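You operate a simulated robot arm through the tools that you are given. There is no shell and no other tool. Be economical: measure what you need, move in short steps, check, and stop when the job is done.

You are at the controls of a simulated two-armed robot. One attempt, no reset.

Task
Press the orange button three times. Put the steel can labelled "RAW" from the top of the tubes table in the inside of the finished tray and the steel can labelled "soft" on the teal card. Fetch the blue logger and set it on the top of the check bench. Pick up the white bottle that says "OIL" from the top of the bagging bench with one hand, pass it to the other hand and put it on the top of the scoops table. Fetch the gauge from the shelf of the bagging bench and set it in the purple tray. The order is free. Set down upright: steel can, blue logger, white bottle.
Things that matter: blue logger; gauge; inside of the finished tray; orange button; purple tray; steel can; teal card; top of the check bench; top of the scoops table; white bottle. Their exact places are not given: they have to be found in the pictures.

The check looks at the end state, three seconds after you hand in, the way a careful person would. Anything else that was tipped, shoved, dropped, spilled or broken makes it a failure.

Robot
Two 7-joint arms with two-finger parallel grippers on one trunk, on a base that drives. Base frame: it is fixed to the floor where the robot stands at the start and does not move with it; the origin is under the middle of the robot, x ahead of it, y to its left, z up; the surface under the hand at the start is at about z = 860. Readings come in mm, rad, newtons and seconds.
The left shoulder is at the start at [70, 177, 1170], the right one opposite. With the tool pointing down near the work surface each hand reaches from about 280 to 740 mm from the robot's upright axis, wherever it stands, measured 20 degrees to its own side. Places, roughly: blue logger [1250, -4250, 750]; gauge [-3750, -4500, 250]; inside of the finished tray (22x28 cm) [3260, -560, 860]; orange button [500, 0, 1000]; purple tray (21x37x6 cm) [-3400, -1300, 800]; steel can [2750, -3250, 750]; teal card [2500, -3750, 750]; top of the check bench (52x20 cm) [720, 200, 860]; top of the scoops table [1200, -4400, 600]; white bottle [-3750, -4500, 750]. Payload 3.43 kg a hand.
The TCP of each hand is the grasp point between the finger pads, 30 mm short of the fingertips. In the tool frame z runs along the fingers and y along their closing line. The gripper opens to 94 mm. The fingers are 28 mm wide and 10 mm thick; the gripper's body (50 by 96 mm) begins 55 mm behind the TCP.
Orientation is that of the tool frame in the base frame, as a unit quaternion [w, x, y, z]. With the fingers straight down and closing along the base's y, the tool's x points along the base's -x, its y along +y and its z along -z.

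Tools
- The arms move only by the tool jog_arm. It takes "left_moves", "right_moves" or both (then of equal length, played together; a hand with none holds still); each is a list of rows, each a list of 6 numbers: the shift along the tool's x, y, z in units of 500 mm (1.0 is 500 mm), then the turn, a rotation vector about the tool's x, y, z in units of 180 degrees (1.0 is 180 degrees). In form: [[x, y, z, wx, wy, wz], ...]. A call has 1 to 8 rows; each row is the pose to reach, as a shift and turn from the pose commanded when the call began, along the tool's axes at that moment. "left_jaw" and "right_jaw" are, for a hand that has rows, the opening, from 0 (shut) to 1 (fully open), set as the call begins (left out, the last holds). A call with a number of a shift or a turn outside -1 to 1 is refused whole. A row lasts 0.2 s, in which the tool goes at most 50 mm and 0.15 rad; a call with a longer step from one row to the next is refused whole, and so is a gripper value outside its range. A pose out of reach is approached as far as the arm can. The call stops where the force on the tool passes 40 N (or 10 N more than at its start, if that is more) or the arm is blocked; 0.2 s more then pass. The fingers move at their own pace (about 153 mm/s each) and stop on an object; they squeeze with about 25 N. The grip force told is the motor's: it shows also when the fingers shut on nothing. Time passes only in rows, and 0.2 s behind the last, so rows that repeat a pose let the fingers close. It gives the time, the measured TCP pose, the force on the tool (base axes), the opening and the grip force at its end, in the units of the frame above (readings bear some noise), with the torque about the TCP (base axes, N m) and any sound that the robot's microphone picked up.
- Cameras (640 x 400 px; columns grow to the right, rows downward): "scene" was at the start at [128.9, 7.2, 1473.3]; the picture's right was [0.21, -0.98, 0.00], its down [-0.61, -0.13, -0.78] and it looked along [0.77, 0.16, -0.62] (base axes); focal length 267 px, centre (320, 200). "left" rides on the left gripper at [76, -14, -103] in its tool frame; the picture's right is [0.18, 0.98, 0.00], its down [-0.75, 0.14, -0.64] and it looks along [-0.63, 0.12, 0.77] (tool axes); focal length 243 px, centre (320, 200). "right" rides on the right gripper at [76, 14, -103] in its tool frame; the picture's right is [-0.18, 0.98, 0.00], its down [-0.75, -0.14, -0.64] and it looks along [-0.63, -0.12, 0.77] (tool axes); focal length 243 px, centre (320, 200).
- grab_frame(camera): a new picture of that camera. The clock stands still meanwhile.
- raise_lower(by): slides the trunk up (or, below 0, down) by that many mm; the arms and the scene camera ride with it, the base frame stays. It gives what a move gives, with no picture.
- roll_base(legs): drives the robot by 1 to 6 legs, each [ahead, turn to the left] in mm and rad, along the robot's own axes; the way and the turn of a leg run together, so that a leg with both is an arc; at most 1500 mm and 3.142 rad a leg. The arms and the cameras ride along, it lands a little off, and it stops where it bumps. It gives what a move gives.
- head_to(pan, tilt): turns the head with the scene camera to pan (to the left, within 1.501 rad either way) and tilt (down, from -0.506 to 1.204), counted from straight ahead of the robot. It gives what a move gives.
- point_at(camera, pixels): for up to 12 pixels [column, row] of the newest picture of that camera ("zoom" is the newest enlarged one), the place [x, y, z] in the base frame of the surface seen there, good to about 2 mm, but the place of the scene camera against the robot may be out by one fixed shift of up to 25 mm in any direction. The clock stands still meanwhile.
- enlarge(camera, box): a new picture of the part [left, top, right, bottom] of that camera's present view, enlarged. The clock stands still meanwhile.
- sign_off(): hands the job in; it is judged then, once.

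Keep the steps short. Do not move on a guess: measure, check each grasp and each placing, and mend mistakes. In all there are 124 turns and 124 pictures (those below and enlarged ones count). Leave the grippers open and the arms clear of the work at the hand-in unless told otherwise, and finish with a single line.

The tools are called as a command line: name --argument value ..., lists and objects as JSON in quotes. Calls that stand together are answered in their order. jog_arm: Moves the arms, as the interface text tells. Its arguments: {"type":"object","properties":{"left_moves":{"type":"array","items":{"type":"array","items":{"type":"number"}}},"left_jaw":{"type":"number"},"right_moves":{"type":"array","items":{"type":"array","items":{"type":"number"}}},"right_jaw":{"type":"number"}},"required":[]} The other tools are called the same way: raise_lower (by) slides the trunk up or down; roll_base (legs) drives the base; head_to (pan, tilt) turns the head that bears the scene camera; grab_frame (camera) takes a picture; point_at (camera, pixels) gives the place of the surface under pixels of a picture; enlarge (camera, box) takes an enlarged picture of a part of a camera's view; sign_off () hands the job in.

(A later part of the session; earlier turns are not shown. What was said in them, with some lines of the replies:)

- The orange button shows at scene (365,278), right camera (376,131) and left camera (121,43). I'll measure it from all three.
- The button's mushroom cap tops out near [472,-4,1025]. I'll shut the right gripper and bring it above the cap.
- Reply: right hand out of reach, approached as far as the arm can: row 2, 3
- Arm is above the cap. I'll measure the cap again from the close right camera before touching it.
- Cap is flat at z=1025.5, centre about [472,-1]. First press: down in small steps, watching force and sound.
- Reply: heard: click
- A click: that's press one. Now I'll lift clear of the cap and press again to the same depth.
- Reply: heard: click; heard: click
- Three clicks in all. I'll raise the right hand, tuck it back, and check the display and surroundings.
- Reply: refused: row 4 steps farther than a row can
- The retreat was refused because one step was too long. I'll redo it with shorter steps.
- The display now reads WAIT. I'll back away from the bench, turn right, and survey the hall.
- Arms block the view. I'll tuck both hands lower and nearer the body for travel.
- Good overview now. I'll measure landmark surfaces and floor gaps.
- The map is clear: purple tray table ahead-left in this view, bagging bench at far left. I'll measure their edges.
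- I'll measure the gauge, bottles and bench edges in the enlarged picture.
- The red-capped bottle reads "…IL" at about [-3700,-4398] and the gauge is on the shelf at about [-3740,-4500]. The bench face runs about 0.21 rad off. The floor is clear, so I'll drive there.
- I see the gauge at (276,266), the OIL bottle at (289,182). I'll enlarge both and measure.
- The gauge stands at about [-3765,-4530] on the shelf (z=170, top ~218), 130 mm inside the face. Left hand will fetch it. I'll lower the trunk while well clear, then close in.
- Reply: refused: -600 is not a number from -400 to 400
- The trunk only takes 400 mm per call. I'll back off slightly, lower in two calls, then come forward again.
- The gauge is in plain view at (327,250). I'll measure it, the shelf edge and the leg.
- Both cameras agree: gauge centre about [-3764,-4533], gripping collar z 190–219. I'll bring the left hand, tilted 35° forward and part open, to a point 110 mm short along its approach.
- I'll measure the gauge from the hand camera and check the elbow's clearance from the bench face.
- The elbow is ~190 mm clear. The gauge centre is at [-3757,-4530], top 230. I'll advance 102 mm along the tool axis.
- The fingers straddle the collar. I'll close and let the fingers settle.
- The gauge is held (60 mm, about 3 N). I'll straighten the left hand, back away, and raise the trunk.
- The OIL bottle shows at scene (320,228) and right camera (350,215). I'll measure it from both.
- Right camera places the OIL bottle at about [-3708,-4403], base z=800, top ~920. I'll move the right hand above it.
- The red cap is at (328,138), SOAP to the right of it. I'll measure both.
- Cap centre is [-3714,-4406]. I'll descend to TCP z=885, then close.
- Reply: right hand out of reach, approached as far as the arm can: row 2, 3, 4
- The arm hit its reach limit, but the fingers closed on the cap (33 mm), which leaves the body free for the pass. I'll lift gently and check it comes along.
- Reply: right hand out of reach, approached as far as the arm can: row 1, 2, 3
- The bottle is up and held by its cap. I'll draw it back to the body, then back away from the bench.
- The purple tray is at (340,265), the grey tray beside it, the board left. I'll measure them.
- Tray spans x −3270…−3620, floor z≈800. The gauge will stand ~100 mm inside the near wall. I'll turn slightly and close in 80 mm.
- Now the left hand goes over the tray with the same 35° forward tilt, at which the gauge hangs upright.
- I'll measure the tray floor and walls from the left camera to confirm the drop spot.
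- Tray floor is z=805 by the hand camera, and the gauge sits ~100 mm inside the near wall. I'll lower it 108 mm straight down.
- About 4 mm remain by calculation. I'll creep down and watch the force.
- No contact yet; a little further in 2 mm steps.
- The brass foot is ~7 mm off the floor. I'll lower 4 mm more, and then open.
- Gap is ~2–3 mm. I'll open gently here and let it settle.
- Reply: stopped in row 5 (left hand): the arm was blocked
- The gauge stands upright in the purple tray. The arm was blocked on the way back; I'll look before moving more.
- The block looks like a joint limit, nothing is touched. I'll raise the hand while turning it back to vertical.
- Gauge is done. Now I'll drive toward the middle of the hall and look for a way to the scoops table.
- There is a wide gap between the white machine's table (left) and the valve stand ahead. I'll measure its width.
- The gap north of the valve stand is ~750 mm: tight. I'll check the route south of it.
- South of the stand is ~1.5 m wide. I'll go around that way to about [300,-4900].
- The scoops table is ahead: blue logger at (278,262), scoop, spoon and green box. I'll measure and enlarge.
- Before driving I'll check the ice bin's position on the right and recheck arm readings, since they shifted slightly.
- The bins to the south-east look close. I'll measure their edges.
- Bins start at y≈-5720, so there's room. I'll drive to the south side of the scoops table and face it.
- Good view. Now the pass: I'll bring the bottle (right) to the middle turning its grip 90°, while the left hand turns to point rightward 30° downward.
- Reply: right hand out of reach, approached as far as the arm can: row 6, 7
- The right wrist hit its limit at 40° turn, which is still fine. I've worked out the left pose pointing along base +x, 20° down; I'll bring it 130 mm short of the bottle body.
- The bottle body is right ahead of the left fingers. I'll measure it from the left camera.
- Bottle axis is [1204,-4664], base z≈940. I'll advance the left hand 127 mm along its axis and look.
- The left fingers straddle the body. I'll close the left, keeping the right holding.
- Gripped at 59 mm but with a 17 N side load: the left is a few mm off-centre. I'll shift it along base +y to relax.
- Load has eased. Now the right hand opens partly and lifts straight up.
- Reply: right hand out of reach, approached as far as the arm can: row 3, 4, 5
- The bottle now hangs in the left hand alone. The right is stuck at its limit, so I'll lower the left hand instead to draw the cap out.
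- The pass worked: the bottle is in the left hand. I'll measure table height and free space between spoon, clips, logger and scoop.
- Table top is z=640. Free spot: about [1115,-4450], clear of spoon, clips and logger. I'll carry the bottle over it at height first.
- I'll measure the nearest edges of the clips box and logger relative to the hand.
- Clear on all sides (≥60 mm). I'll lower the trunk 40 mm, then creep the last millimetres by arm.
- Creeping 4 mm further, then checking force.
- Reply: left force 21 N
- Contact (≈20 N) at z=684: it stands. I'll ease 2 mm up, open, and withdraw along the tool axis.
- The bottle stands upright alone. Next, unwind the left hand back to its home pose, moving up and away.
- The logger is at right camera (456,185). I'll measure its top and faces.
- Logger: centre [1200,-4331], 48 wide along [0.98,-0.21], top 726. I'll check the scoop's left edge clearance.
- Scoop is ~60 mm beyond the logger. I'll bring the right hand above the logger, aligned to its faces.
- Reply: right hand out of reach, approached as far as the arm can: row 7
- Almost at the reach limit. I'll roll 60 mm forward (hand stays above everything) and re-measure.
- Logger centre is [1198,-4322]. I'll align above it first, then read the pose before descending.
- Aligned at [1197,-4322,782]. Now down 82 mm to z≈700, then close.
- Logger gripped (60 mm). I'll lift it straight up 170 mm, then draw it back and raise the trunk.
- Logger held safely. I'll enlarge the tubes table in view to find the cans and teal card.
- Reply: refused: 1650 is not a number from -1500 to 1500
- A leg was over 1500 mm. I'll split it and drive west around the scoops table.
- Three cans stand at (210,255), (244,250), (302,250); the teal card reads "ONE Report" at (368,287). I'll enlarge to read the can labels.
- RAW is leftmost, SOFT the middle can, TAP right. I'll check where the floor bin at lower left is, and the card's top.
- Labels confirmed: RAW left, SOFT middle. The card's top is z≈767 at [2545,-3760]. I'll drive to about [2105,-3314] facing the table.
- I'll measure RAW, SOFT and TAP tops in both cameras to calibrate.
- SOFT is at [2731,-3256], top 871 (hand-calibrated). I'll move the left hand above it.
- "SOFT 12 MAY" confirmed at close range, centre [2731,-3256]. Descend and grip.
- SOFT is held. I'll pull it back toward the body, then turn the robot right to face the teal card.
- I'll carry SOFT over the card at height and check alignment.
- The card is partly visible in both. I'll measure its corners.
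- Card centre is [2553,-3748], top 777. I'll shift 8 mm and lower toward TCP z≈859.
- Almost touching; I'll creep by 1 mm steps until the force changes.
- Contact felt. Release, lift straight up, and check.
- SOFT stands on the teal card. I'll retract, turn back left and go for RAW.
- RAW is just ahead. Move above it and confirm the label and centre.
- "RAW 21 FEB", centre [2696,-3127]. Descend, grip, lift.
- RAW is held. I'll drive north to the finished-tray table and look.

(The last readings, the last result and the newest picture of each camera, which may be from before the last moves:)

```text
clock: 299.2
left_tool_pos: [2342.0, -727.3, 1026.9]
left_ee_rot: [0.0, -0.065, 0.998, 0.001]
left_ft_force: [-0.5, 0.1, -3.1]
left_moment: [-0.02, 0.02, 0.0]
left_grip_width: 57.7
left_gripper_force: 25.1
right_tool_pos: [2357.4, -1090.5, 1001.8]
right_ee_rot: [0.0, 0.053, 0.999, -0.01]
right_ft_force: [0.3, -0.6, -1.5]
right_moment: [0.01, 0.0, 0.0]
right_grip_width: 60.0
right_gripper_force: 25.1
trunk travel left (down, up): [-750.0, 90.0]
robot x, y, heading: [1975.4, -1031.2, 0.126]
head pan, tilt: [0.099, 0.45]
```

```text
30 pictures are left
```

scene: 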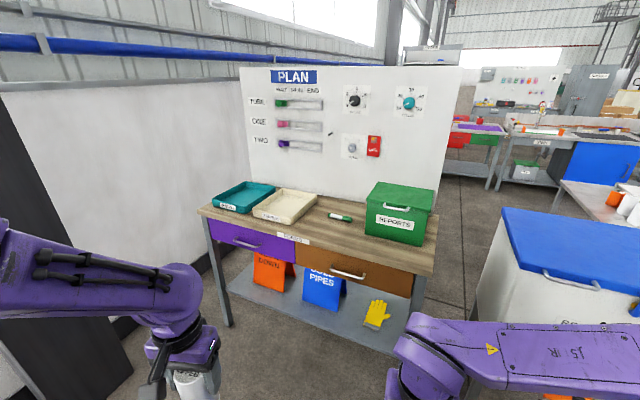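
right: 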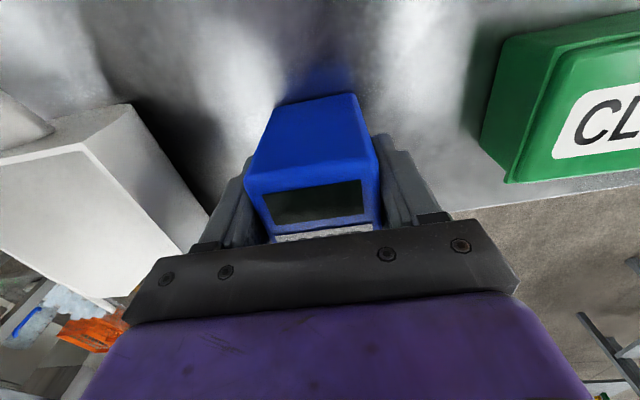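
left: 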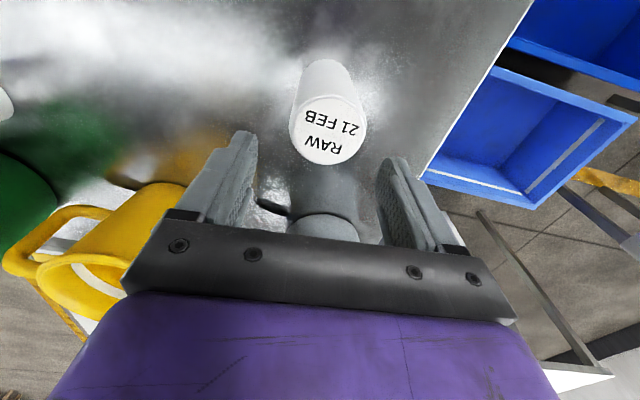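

Two trays on the desk: teal and cream. I'll read the labels and measure them.

enlarge --camera "scene" --box '[195, 165, 345, 255]'

point_at --camera "scene" --pixels '[[243, 193], [288, 203], [273, 222], [255, 212], [300, 222], [318, 200], [275, 192], [288, 210], [205, 212], [432, 275], [340, 218], [330, 255]]'

```text
4.27 times, centred on (270, 210) of scene
```

zoom: 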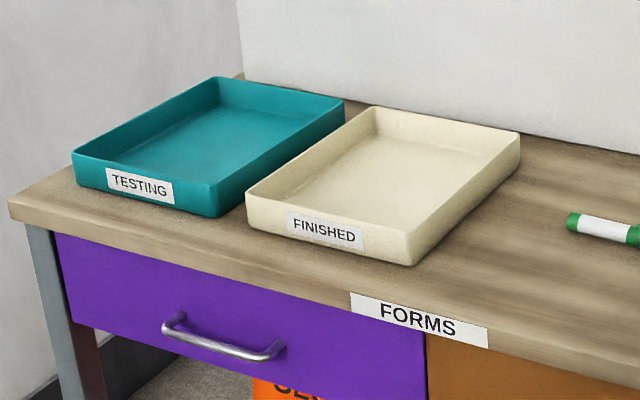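

```text
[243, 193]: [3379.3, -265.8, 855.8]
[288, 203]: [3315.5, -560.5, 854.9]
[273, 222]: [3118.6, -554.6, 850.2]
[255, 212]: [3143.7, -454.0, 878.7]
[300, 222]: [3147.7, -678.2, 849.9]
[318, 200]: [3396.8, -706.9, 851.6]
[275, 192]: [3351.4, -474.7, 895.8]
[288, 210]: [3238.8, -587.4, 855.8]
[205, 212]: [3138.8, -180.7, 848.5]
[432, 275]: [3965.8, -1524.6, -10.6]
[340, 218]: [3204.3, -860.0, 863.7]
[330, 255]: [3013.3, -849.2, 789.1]
```

The cream tray is FINISHED, centre about [3260,-580]. I'll raise the trunk 60 mm and drive up to it.

raise_lower --by 60

roll_base --legs '[[0, 0.4], [800, 0], [0, -0.677]]'

head_to --pan 0.1 --tilt 0.8

grab_frame --camera "scene"

grab_frame --camera "left"

```text
clock: 300.2
left_tool_pos: [2343.9, -726.7, 1086.8]
left_ee_rot: [0.0, -0.064, 0.998, 0.001]
left_ft_force: [0.6, 0.9, -3.9]
left_moment: [0.02, 0.0, -0.02]
left_grip_width: 57.8
left_gripper_force: 24.7
right_tool_pos: [2355.9, -1091.5, 1061.7]
right_ee_rot: [0.0, 0.053, 0.999, -0.01]
right_ft_force: [-0.2, 0.0, -1.3]
right_moment: [-0.01, 0.02, -0.04]
right_grip_width: 59.9
right_gripper_force: 25.2
trunk travel left (down, up): [-810.0, 30.0]
robot x, y, heading: [1976.8, -1027.2, 0.126]
head pan, tilt: [0.099, 0.45]
```

```text
clock: 307.6
left_tool_pos: [3117.4, -432.7, 1088.8]
left_ee_rot: [0.0, 0.078, 0.997, -0.001]
left_ft_force: [0.2, -0.3, -3.4]
left_moment: [-0.02, 0.0, -0.03]
left_grip_width: 57.4
left_gripper_force: 24.7
right_tool_pos: [3028.8, -787.8, 1062.1]
right_ee_rot: [-0.001, 0.194, 0.981, -0.011]
right_ft_force: [0.3, 0.1, -1.3]
right_moment: [0.02, 0.0, 0.01]
right_grip_width: 59.7
right_gripper_force: 25.2
trunk travel left (down, up): [-810.0, 30.0]
robot x, y, heading: [2680.8, -619.5, -0.155]
head pan, tilt: [0.099, 0.45]
```

```text
clock: 308.4
left_tool_pos: [3117.1, -434.2, 1087.5]
left_ee_rot: [0.0, 0.079, 0.997, 0.0]
left_ft_force: [0.2, -0.4, -2.8]
left_moment: [0.02, 0.0, 0.01]
left_grip_width: 58.1
left_gripper_force: 25.3
right_tool_pos: [3028.3, -788.2, 1061.8]
right_ee_rot: [-0.001, 0.195, 0.981, -0.01]
right_ft_force: [-0.5, 0.5, -1.2]
right_moment: [-0.01, -0.01, -0.02]
right_grip_width: 60.2
right_gripper_force: 24.1
trunk travel left (down, up): [-810.0, 30.0]
robot x, y, heading: [2679.3, -619.9, -0.157]
head pan, tilt: [0.099, 0.799]
```

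```text
28 pictures are left
```

scene: 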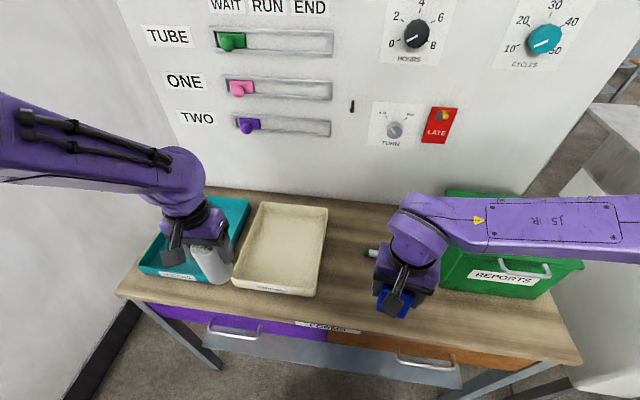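

```text
27 pictures are left
```

left: 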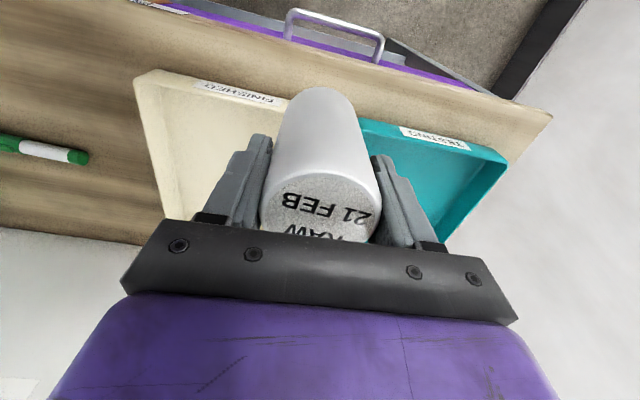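

I'll measure the cream tray's corners and floor.

point_at --camera "scene" --pixels '[[262, 204], [326, 211], [233, 279], [312, 294], [285, 235], [275, 270]]'

point_at --camera "left" --pixels '[[200, 150], [180, 110], [140, 76], [260, 108], [100, 130]]'

```text
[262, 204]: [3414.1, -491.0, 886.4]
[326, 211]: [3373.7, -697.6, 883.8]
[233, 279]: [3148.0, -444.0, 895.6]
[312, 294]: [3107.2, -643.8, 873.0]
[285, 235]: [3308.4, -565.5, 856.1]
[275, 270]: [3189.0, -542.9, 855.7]
```

```text
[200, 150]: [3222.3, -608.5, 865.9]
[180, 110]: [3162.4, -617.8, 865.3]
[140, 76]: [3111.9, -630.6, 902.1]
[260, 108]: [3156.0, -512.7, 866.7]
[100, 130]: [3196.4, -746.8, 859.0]
```

Tray floor is z=866 (hand camera), rim ~905, centre [3262,-557]. I'll carry RAW over it and lower.

jog_arm --left_moves '[[-0.07, -0.051, 0, 0, 0, 0], [-0.141, -0.102, 0, 0, 0, 0], [-0.212, -0.153, 0, 0, 0, 0], [-0.282, -0.204, 0, 0, 0, 0], [-0.282, -0.204, 0.08, 0, 0, 0], [-0.282, -0.204, 0.16, 0, 0, 0], [-0.282, -0.204, 0.23, 0, 0, 0], [-0.282, -0.204, 0.26, 0, 0, 0]]'

grab_frame --camera "left"

```text
clock: 310.2
left_tool_pos: [3240.5, -556.3, 957.7]
left_ee_rot: [0.0, 0.079, 0.997, -0.001]
left_ft_force: [-0.5, 0.2, -3.9]
left_moment: [-0.02, -0.05, 0.01]
left_grip_width: 57.6
left_gripper_force: 25.1
right_tool_pos: [3027.1, -787.6, 1062.2]
right_ee_rot: [-0.001, 0.194, 0.981, -0.01]
right_ft_force: [-0.1, -0.1, -1.2]
right_moment: [0.01, 0.02, 0.0]
right_grip_width: 59.8
right_gripper_force: 24.7
trunk travel left (down, up): [-810.0, 30.0]
robot x, y, heading: [2681.7, -619.5, -0.153]
head pan, tilt: [0.099, 0.799]
```

```text
26 pictures are left
```

left: 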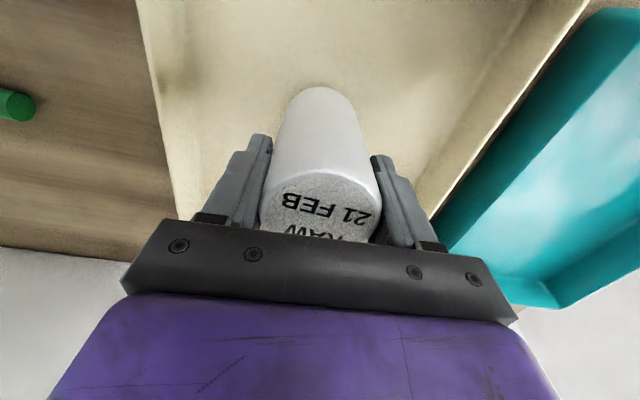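

The can is inside the tray, ~5 mm up. Creep down to contact.

jog_arm --left_moves '[[0, 0, 0.004, 0, 0, 0], [0, 0, 0.008, 0, 0, 0]]'

jog_arm --left_moves '[[0, 0, 0.002, 0, 0, 0], [0, 0, 0.004, 0, 0, 0]]'

```text
clock: 310.8
left_tool_pos: [3239.9, -556.1, 954.0]
left_ee_rot: [0.0, 0.079, 0.997, 0.0]
left_ft_force: [-0.4, 0.2, -2.9]
left_moment: [0.04, 0.0, -0.01]
left_grip_width: 57.5
left_gripper_force: 25.1
right_tool_pos: [3028.1, -787.6, 1063.1]
right_ee_rot: [0.0, 0.194, 0.981, -0.011]
right_ft_force: [-0.5, 0.8, -2.5]
right_moment: [-0.02, 0.01, -0.01]
right_grip_width: 60.0
right_gripper_force: 25.1
trunk travel left (down, up): [-810.0, 30.0]
robot x, y, heading: [2679.2, -621.0, -0.16]
head pan, tilt: [0.099, 0.799]
```

```text
clock: 311.4
left_tool_pos: [3240.7, -556.8, 951.0]
left_ee_rot: [0.0, 0.079, 0.997, 0.001]
left_ft_force: [-0.4, -0.5, -3.0]
left_moment: [0.02, 0.01, 0.01]
left_grip_width: 57.6
left_gripper_force: 24.8
right_tool_pos: [3028.4, -787.3, 1062.5]
right_ee_rot: [-0.001, 0.195, 0.981, -0.01]
right_ft_force: [-0.5, 0.6, -1.6]
right_moment: [-0.01, -0.01, 0.01]
right_grip_width: 60.0
right_gripper_force: 25.0
trunk travel left (down, up): [-810.0, 30.0]
robot x, y, heading: [2682.7, -621.2, -0.154]
head pan, tilt: [0.099, 0.799]
```

jog_arm --left_moves '[[0, 0, 0.002, 0, 0, 0], [0, 0, 0.004, 0, 0, 0]]'

jog_arm --left_moves '[[0, 0, 0.002, 0, 0, 0], [0, 0, 0.003, 0, 0, 0]]'

```text
clock: 312.0
left_tool_pos: [3239.7, -556.7, 951.0]
left_ee_rot: [0.001, 0.079, 0.997, 0.0]
left_ft_force: [0.1, 0.5, 4.4]
left_moment: [0.11, 0.13, 0.03]
left_grip_width: 57.7
left_gripper_force: 24.9
right_tool_pos: [3027.7, -787.2, 1063.5]
right_ee_rot: [-0.001, 0.193, 0.981, -0.011]
right_ft_force: [0.2, -0.4, -1.7]
right_moment: [-0.01, 0.0, -0.01]
right_grip_width: 60.0
right_gripper_force: 24.8
trunk travel left (down, up): [-810.0, 30.0]
robot x, y, heading: [2680.9, -615.4, -0.157]
head pan, tilt: [0.099, 0.799]
```

```text
clock: 312.6
left_tool_pos: [3241.0, -557.1, 949.8]
left_ee_rot: [0.002, 0.078, 0.997, 0.0]
left_ft_force: [2.4, 1.7, 15.1]
left_moment: [0.12, 0.22, 0.02]
left_grip_width: 57.6
left_gripper_force: 25.4
right_tool_pos: [3026.6, -788.6, 1063.6]
right_ee_rot: [0.0, 0.195, 0.981, -0.01]
right_ft_force: [-0.4, -0.3, -1.0]
right_moment: [0.02, 0.03, 0.0]
right_grip_width: 60.1
right_gripper_force: 24.9
trunk travel left (down, up): [-810.0, 30.0]
robot x, y, heading: [2684.7, -618.7, -0.155]
head pan, tilt: [0.099, 0.799]
```

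Firm contact. Ease back 1.5 mm, release, and rise.

jog_arm --left_moves '[[0, 0, -0.003, 0, 0, 0], [0, 0, -0.003, 0, 0, 0]]'

jog_arm --left_moves '[[0, 0, 0, 0, 0, 0], [0, 0, 0, 0, 0, 0], [0, 0, -0.05, 0, 0, 0], [0, 0, -0.13, 0, 0, 0], [0, 0, -0.22, 0, 0, 0], [0, 0, -0.29, 0, 0, 0], [0.08, 0, -0.29, 0, 0, 0], [0.16, 0, -0.29, 0, 0, 0]]' --left_jaw 0.75

grab_frame --camera "scene"

```text
clock: 313.2
left_tool_pos: [3239.5, -556.2, 950.7]
left_ee_rot: [0.0, 0.078, 0.997, -0.001]
left_ft_force: [4.2, 2.1, 9.6]
left_moment: [0.06, 0.0, -0.01]
left_grip_width: 57.4
left_gripper_force: 25.5
right_tool_pos: [3026.8, -788.3, 1062.8]
right_ee_rot: [-0.001, 0.194, 0.981, -0.011]
right_ft_force: [0.3, 0.5, -2.3]
right_moment: [0.04, 0.04, 0.01]
right_grip_width: 59.7
right_gripper_force: 24.8
trunk travel left (down, up): [-810.0, 30.0]
robot x, y, heading: [2682.8, -615.1, -0.16]
head pan, tilt: [0.099, 0.799]
```

```text
clock: 315.0
left_tool_pos: [3157.2, -541.6, 1097.6]
left_ee_rot: [0.0, 0.078, 0.997, -0.001]
left_ft_force: [0.0, 0.6, -0.9]
left_moment: [0.01, 0.01, -0.05]
left_grip_width: 70.6
left_gripper_force: 0.0
right_tool_pos: [3025.1, -787.4, 1063.2]
right_ee_rot: [0.001, 0.194, 0.981, -0.01]
right_ft_force: [-0.2, -0.3, 0.0]
right_moment: [0.03, -0.03, 0.0]
right_grip_width: 60.1
right_gripper_force: 25.0
trunk travel left (down, up): [-810.0, 30.0]
robot x, y, heading: [2684.4, -619.2, -0.158]
head pan, tilt: [0.099, 0.799]
```

```text
25 pictures are left
```

scene: 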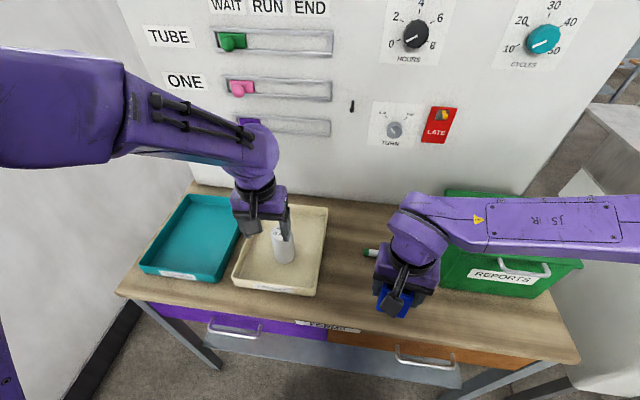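

RAW stands in the FINISHED tray. Now the logger: I'll tuck the left hand, back away, and drive to the far (east) side of the check bench.

jog_arm --left_moves '[[0.06, 0.05, 0, 0, 0, 0], [0.12, 0.12, 0, 0, 0, 0], [0.18, 0.19, 0, 0, 0, 0]]' --left_jaw 1

roll_base --legs '[[-400, 0], [0, 2.58], [1110, 0], [0, 0.72]]'

head_to --pan -0.15 --tilt 0.65

grab_frame --camera "scene"

```text
clock: 315.8
left_tool_pos: [3087.1, -430.1, 1095.2]
left_ee_rot: [0.0, 0.08, 0.997, -0.001]
left_ft_force: [0.4, 0.0, 0.4]
left_moment: [-0.07, 0.02, -0.01]
left_grip_width: 94.1
left_gripper_force: 0.1
right_tool_pos: [3028.9, -783.2, 1062.6]
right_ee_rot: [-0.003, 0.194, 0.981, -0.013]
right_ft_force: [0.5, 0.8, -1.1]
right_moment: [-0.04, 0.03, 0.01]
right_grip_width: 60.0
right_gripper_force: 24.9
trunk travel left (down, up): [-810.0, 30.0]
robot x, y, heading: [2682.6, -616.9, -0.15]
head pan, tilt: [0.099, 0.799]
```

```text
clock: 331.4
left_tool_pos: [1122.5, -60.4, 1097.3]
left_ee_rot: [0.001, 1.0, -0.008, 0.0]
left_ft_force: [-0.1, 0.5, 0.2]
left_moment: [0.0, 0.02, -0.01]
left_grip_width: 94.1
left_gripper_force: 0.0
right_tool_pos: [1130.4, 295.7, 1062.6]
right_ee_rot: [-0.011, 0.992, -0.124, 0.0]
right_ft_force: [-0.5, -0.7, -1.0]
right_moment: [0.03, -0.02, -0.01]
right_grip_width: 60.0
right_gripper_force: 24.7
trunk travel left (down, up): [-810.0, 30.0]
robot x, y, heading: [1497.8, 180.5, 3.124]
head pan, tilt: [0.099, 0.799]
```

```text
clock: 332.1
left_tool_pos: [1123.8, -60.8, 1096.4]
left_ee_rot: [0.0, 1.0, -0.008, 0.0]
left_ft_force: [0.2, 0.1, -0.5]
left_moment: [-0.03, 0.0, 0.04]
left_grip_width: 93.8
left_gripper_force: 0.0
right_tool_pos: [1130.9, 296.6, 1062.3]
right_ee_rot: [-0.011, 0.992, -0.125, 0.001]
right_ft_force: [-0.3, 0.7, -0.5]
right_moment: [-0.03, -0.01, 0.01]
right_grip_width: 60.0
right_gripper_force: 25.8
trunk travel left (down, up): [-810.0, 30.0]
robot x, y, heading: [1493.8, 180.2, 3.124]
head pan, tilt: [-0.15, 0.649]
```

```text
24 pictures are left
```

scene: 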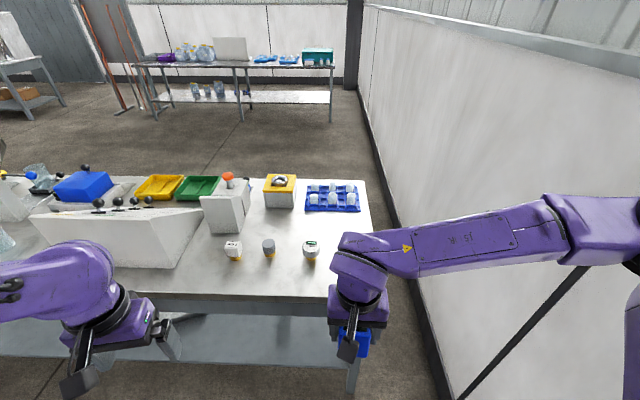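

I see three small objects near this edge at (233,248), (268,246), (311,248), and the wall on the right. I'll measure the free area and the wall and elbow clearance.

point_at --camera "scene" --pixels '[[233, 245], [268, 245], [311, 245], [345, 240], [340, 225], [330, 285], [250, 290], [290, 275], [270, 225], [450, 250], [600, 225], [205, 265]]'

enlarge --camera "scene" --box '[180, 160, 400, 310]'

```text
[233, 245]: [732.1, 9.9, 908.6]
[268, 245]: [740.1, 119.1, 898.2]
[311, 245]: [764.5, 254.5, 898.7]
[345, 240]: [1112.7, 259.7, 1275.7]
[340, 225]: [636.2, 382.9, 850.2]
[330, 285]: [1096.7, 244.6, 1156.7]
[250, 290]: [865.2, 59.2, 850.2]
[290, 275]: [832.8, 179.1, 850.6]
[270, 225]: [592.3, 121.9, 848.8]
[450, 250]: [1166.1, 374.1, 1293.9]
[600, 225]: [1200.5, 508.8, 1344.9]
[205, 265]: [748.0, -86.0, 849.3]
```

```text
2.67 times, centred on (290, 235) of scene
```

zoom: 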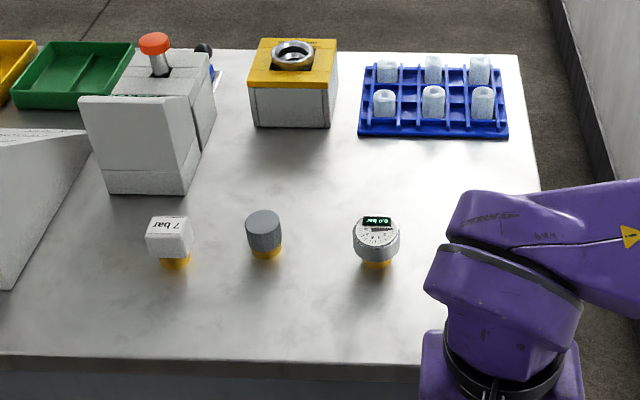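

Free spot: about [665,187], behind the small objects, clear of the ring gauge. I'll shift the robot to about [1255,95].

roll_base --legs '[[0, 0.34], [254, 0], [0, -0.33]]'

grab_frame --camera "right"

grab_frame --camera "scene"

```text
clock: 336.1
left_tool_pos: [882.7, -143.2, 1096.2]
left_ee_rot: [-0.001, 1.0, -0.006, 0.0]
left_ft_force: [0.2, -0.7, 0.6]
left_moment: [0.04, 0.02, -0.01]
left_grip_width: 94.3
left_gripper_force: 0.1
right_tool_pos: [888.4, 212.8, 1063.0]
right_ee_rot: [-0.01, 0.992, -0.122, 0.0]
right_ft_force: [-0.4, 0.5, -1.5]
right_moment: [0.02, -0.01, 0.03]
right_grip_width: 60.1
right_gripper_force: 25.1
trunk travel left (down, up): [-810.0, 30.0]
robot x, y, heading: [1253.6, 100.2, 3.131]
head pan, tilt: [-0.15, 0.649]
```

```text
22 pictures are left
```

right: 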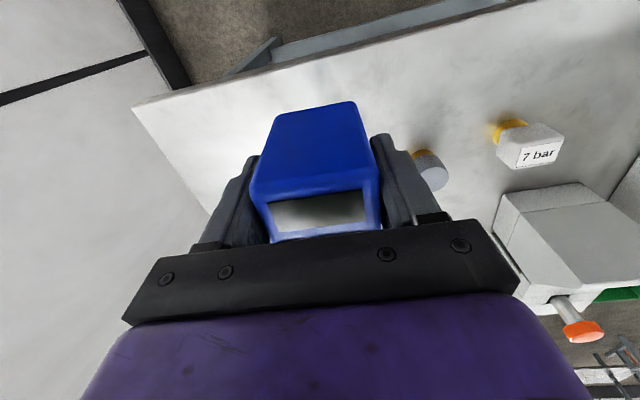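

```text
21 pictures are left
```

scene: 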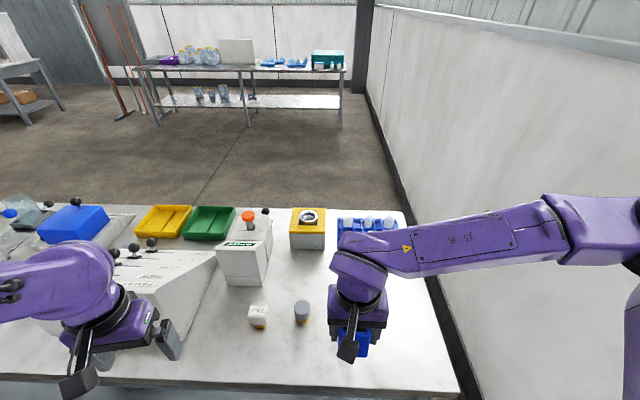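

I'll carry the logger to above [665,187] at the same height and check what lies beneath.

jog_arm --right_moves '[[-0.084, 0.032, 0, 0, 0, 0], [-0.168, 0.063, 0, 0, 0, 0], [-0.252, 0.095, 0, 0, 0, 0], [-0.336, 0.126, 0, 0, 0, 0], [-0.42, 0.158, 0, 0, 0, 0], [-0.42, 0.158, 0.06, 0, 0, 0]]'

grab_frame --camera "right"

enlarge --camera "scene" --box '[200, 190, 420, 390]'

```text
clock: 337.5
left_tool_pos: [881.6, -142.1, 1097.8]
left_ee_rot: [0.0, 1.0, -0.005, 0.0]
left_ft_force: [0.5, 0.3, -0.7]
left_moment: [-0.01, 0.02, -0.01]
left_grip_width: 93.9
left_gripper_force: 0.2
right_tool_pos: [664.8, 186.1, 1031.8]
right_ee_rot: [-0.01, 0.993, -0.122, 0.001]
right_ft_force: [0.2, -0.9, -2.1]
right_moment: [-0.02, -0.03, 0.0]
right_grip_width: 59.9
right_gripper_force: 25.2
trunk travel left (down, up): [-810.0, 30.0]
robot x, y, heading: [1257.3, 97.5, 3.131]
head pan, tilt: [-0.15, 0.649]
```

```text
20 pictures are left
```

right: 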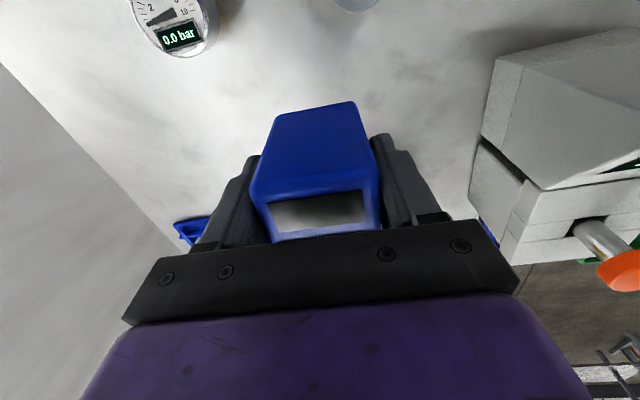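

```text
2.00 times, centred on (310, 290) of scene
```

zoom: 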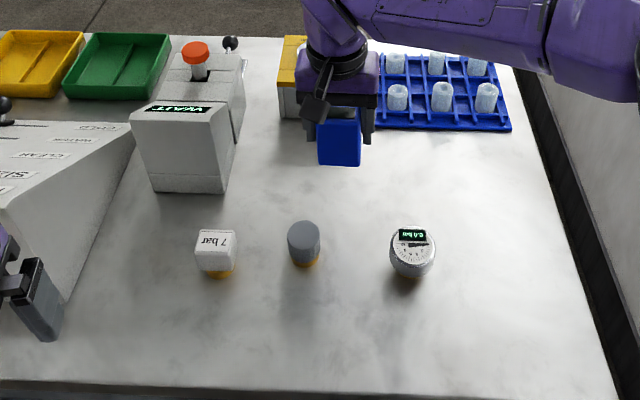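

point_at --camera "zoom" --pixels '[[290, 112], [300, 120], [440, 130], [230, 150], [305, 230], [300, 160]]'

point_at --camera "right" --pixels '[[300, 60], [200, 120], [420, 120], [195, 240], [180, 45], [355, 8], [470, 190]]'

```text
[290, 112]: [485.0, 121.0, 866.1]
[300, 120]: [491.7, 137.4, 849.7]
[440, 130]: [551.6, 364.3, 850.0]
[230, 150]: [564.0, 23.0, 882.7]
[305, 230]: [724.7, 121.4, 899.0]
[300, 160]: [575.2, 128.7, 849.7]
```

```text
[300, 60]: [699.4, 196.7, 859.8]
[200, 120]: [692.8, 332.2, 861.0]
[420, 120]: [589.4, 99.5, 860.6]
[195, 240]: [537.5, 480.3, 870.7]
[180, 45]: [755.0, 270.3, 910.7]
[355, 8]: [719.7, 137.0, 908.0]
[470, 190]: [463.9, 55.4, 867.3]
```

Bench top is z=860 and the spot is clear. Lower the logger to ~5 mm above, then creep.

jog_arm --right_moves '[[0, 0, 0.08, 0, 0, 0], [0, 0, 0.16, 0, 0, 0], [0, 0, 0.2, 0, 0, 0], [0, 0, 0.212, 0, 0, 0]]'

jog_arm --right_moves '[[0, 0, 0.004, 0, 0, 0], [0, 0, 0.008, 0, 0, 0]]'

```text
clock: 338.5
left_tool_pos: [882.3, -144.0, 1095.5]
left_ee_rot: [0.0, 1.0, -0.006, 0.0]
left_ft_force: [0.3, 0.3, -0.2]
left_moment: [-0.01, 0.02, 0.0]
left_grip_width: 94.0
left_gripper_force: 0.1
right_tool_pos: [666.7, 190.1, 924.1]
right_ee_rot: [-0.011, 0.992, -0.122, 0.0]
right_ft_force: [1.2, -0.2, -0.6]
right_moment: [-0.01, -0.02, -0.01]
right_grip_width: 59.9
right_gripper_force: 25.0
trunk travel left (down, up): [-810.0, 30.0]
robot x, y, heading: [1257.5, 97.7, 3.125]
head pan, tilt: [-0.15, 0.649]
```

```text
clock: 339.1
left_tool_pos: [883.6, -143.8, 1095.1]
left_ee_rot: [0.0, 1.0, -0.006, 0.0]
left_ft_force: [0.0, -0.3, 0.2]
left_moment: [0.02, -0.03, 0.0]
left_grip_width: 93.9
left_gripper_force: 0.2
right_tool_pos: [664.8, 191.3, 920.6]
right_ee_rot: [-0.011, 0.992, -0.122, 0.001]
right_ft_force: [0.9, -0.4, -1.8]
right_moment: [0.03, -0.02, 0.0]
right_grip_width: 59.9
right_gripper_force: 25.0
trunk travel left (down, up): [-810.0, 30.0]
robot x, y, heading: [1257.1, 101.1, 3.133]
head pan, tilt: [-0.15, 0.649]
```

jog_arm --right_moves '[[0, 0, 0.002, 0, 0, 0], [0, 0, 0.004, 0, 0, 0]]'

grab_frame --camera "right"

```text
clock: 339.7
left_tool_pos: [883.1, -143.5, 1096.1]
left_ee_rot: [0.0, 1.0, -0.006, 0.0]
left_ft_force: [-1.1, 0.3, -0.6]
left_moment: [0.02, -0.01, 0.02]
left_grip_width: 94.1
left_gripper_force: 0.0
right_tool_pos: [664.5, 191.7, 921.6]
right_ee_rot: [-0.01, 0.992, -0.122, -0.002]
right_ft_force: [-1.7, 0.8, 10.0]
right_moment: [-0.3, 0.15, 0.0]
right_grip_width: 60.3
right_gripper_force: 24.6
trunk travel left (down, up): [-810.0, 30.0]
robot x, y, heading: [1258.3, 103.0, 3.126]
head pan, tilt: [-0.15, 0.649]
```

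```text
18 pictures are left
```

right: 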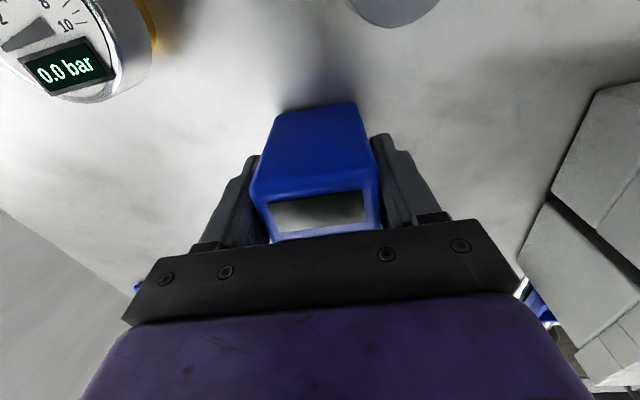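

Contact (10 N). Release gently, then rise straight up.

jog_arm --right_moves '[[0, 0, 0, 0, 0, 0], [0, 0, 0, 0, 0, 0], [0, 0, -0.05, 0, 0, 0], [0, 0, -0.13, 0, 0, 0], [0, 0, -0.22, 0, 0, 0], [0, 0, -0.3, 0, 0, 0]]' --right_jaw 0.8

jog_arm --right_moves '[[0.08, 0, 0, 0, 0, 0], [0.16, 0, 0, 0, 0, 0], [0.25, 0, 0, 0, 0, 0], [0.34, 0, 0, 0, 0, 0], [0.42, -0.05, 0, 0, 0, 0]]' --right_jaw 1

roll_base --legs '[[-300, 0]]'

enlarge --camera "scene" --box '[180, 150, 400, 310]'

```text
clock: 341.1
left_tool_pos: [883.2, -141.9, 1095.8]
left_ee_rot: [-0.001, 1.0, -0.006, 0.0]
left_ft_force: [0.9, -0.2, -0.2]
left_moment: [0.06, -0.01, 0.02]
left_grip_width: 94.2
left_gripper_force: 0.1
right_tool_pos: [665.6, 186.3, 1069.7]
right_ee_rot: [-0.011, 0.992, -0.122, 0.001]
right_ft_force: [0.1, 0.2, 0.1]
right_moment: [-0.01, 0.0, 0.0]
right_grip_width: 75.2
right_gripper_force: 0.2
trunk travel left (down, up): [-810.0, 30.0]
robot x, y, heading: [1257.5, 97.9, 3.13]
head pan, tilt: [-0.15, 0.649]
```

```text
clock: 342.3
left_tool_pos: [883.9, -140.4, 1098.0]
left_ee_rot: [0.0, 1.0, -0.007, -0.001]
left_ft_force: [-0.2, -0.5, -0.4]
left_moment: [-0.01, 0.01, 0.05]
left_grip_width: 94.0
left_gripper_force: 0.0
right_tool_pos: [879.2, 161.0, 1068.9]
right_ee_rot: [-0.009, 0.993, -0.121, -0.001]
right_ft_force: [-0.3, 0.5, 0.5]
right_moment: [-0.02, 0.04, -0.02]
right_grip_width: 93.9
right_gripper_force: 0.1
trunk travel left (down, up): [-810.0, 30.0]
robot x, y, heading: [1257.0, 95.5, 3.128]
head pan, tilt: [-0.15, 0.649]
```

```text
clock: 344.3
left_tool_pos: [1182.2, -146.4, 1095.2]
left_ee_rot: [-0.001, 1.0, -0.008, 0.0]
left_ft_force: [-0.4, -0.5, 0.2]
left_moment: [0.0, -0.02, 0.03]
left_grip_width: 94.0
left_gripper_force: 0.0
right_tool_pos: [1177.7, 156.4, 1066.7]
right_ee_rot: [-0.01, 0.992, -0.124, 0.001]
right_ft_force: [0.3, -0.7, -0.3]
right_moment: [-0.02, -0.01, 0.02]
right_grip_width: 93.9
right_gripper_force: 0.1
trunk travel left (down, up): [-810.0, 30.0]
robot x, y, heading: [1561.6, 97.7, 3.132]
head pan, tilt: [-0.15, 0.649]
```

```text
2.50 times, centred on (290, 230) of scene
```

zoom: 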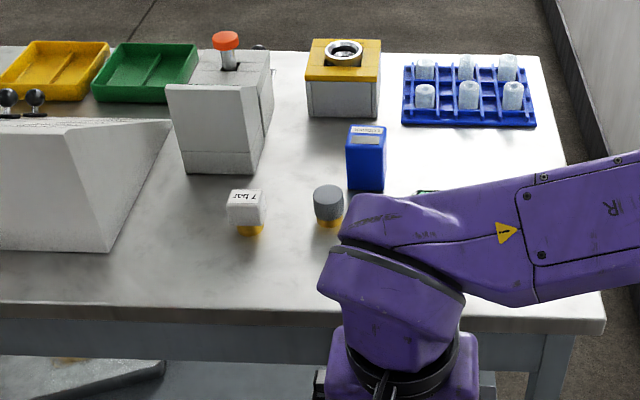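

All placings were seen upright after release. The logger now stands clear on the check bench, both grippers are open, and the arms are away from the work. I'm handing in.

sign_off

```text
The job is handed in.
```

I handed in the job with all five tasks done: the button clicked three times, and I saw every item upright in its place after letting go.
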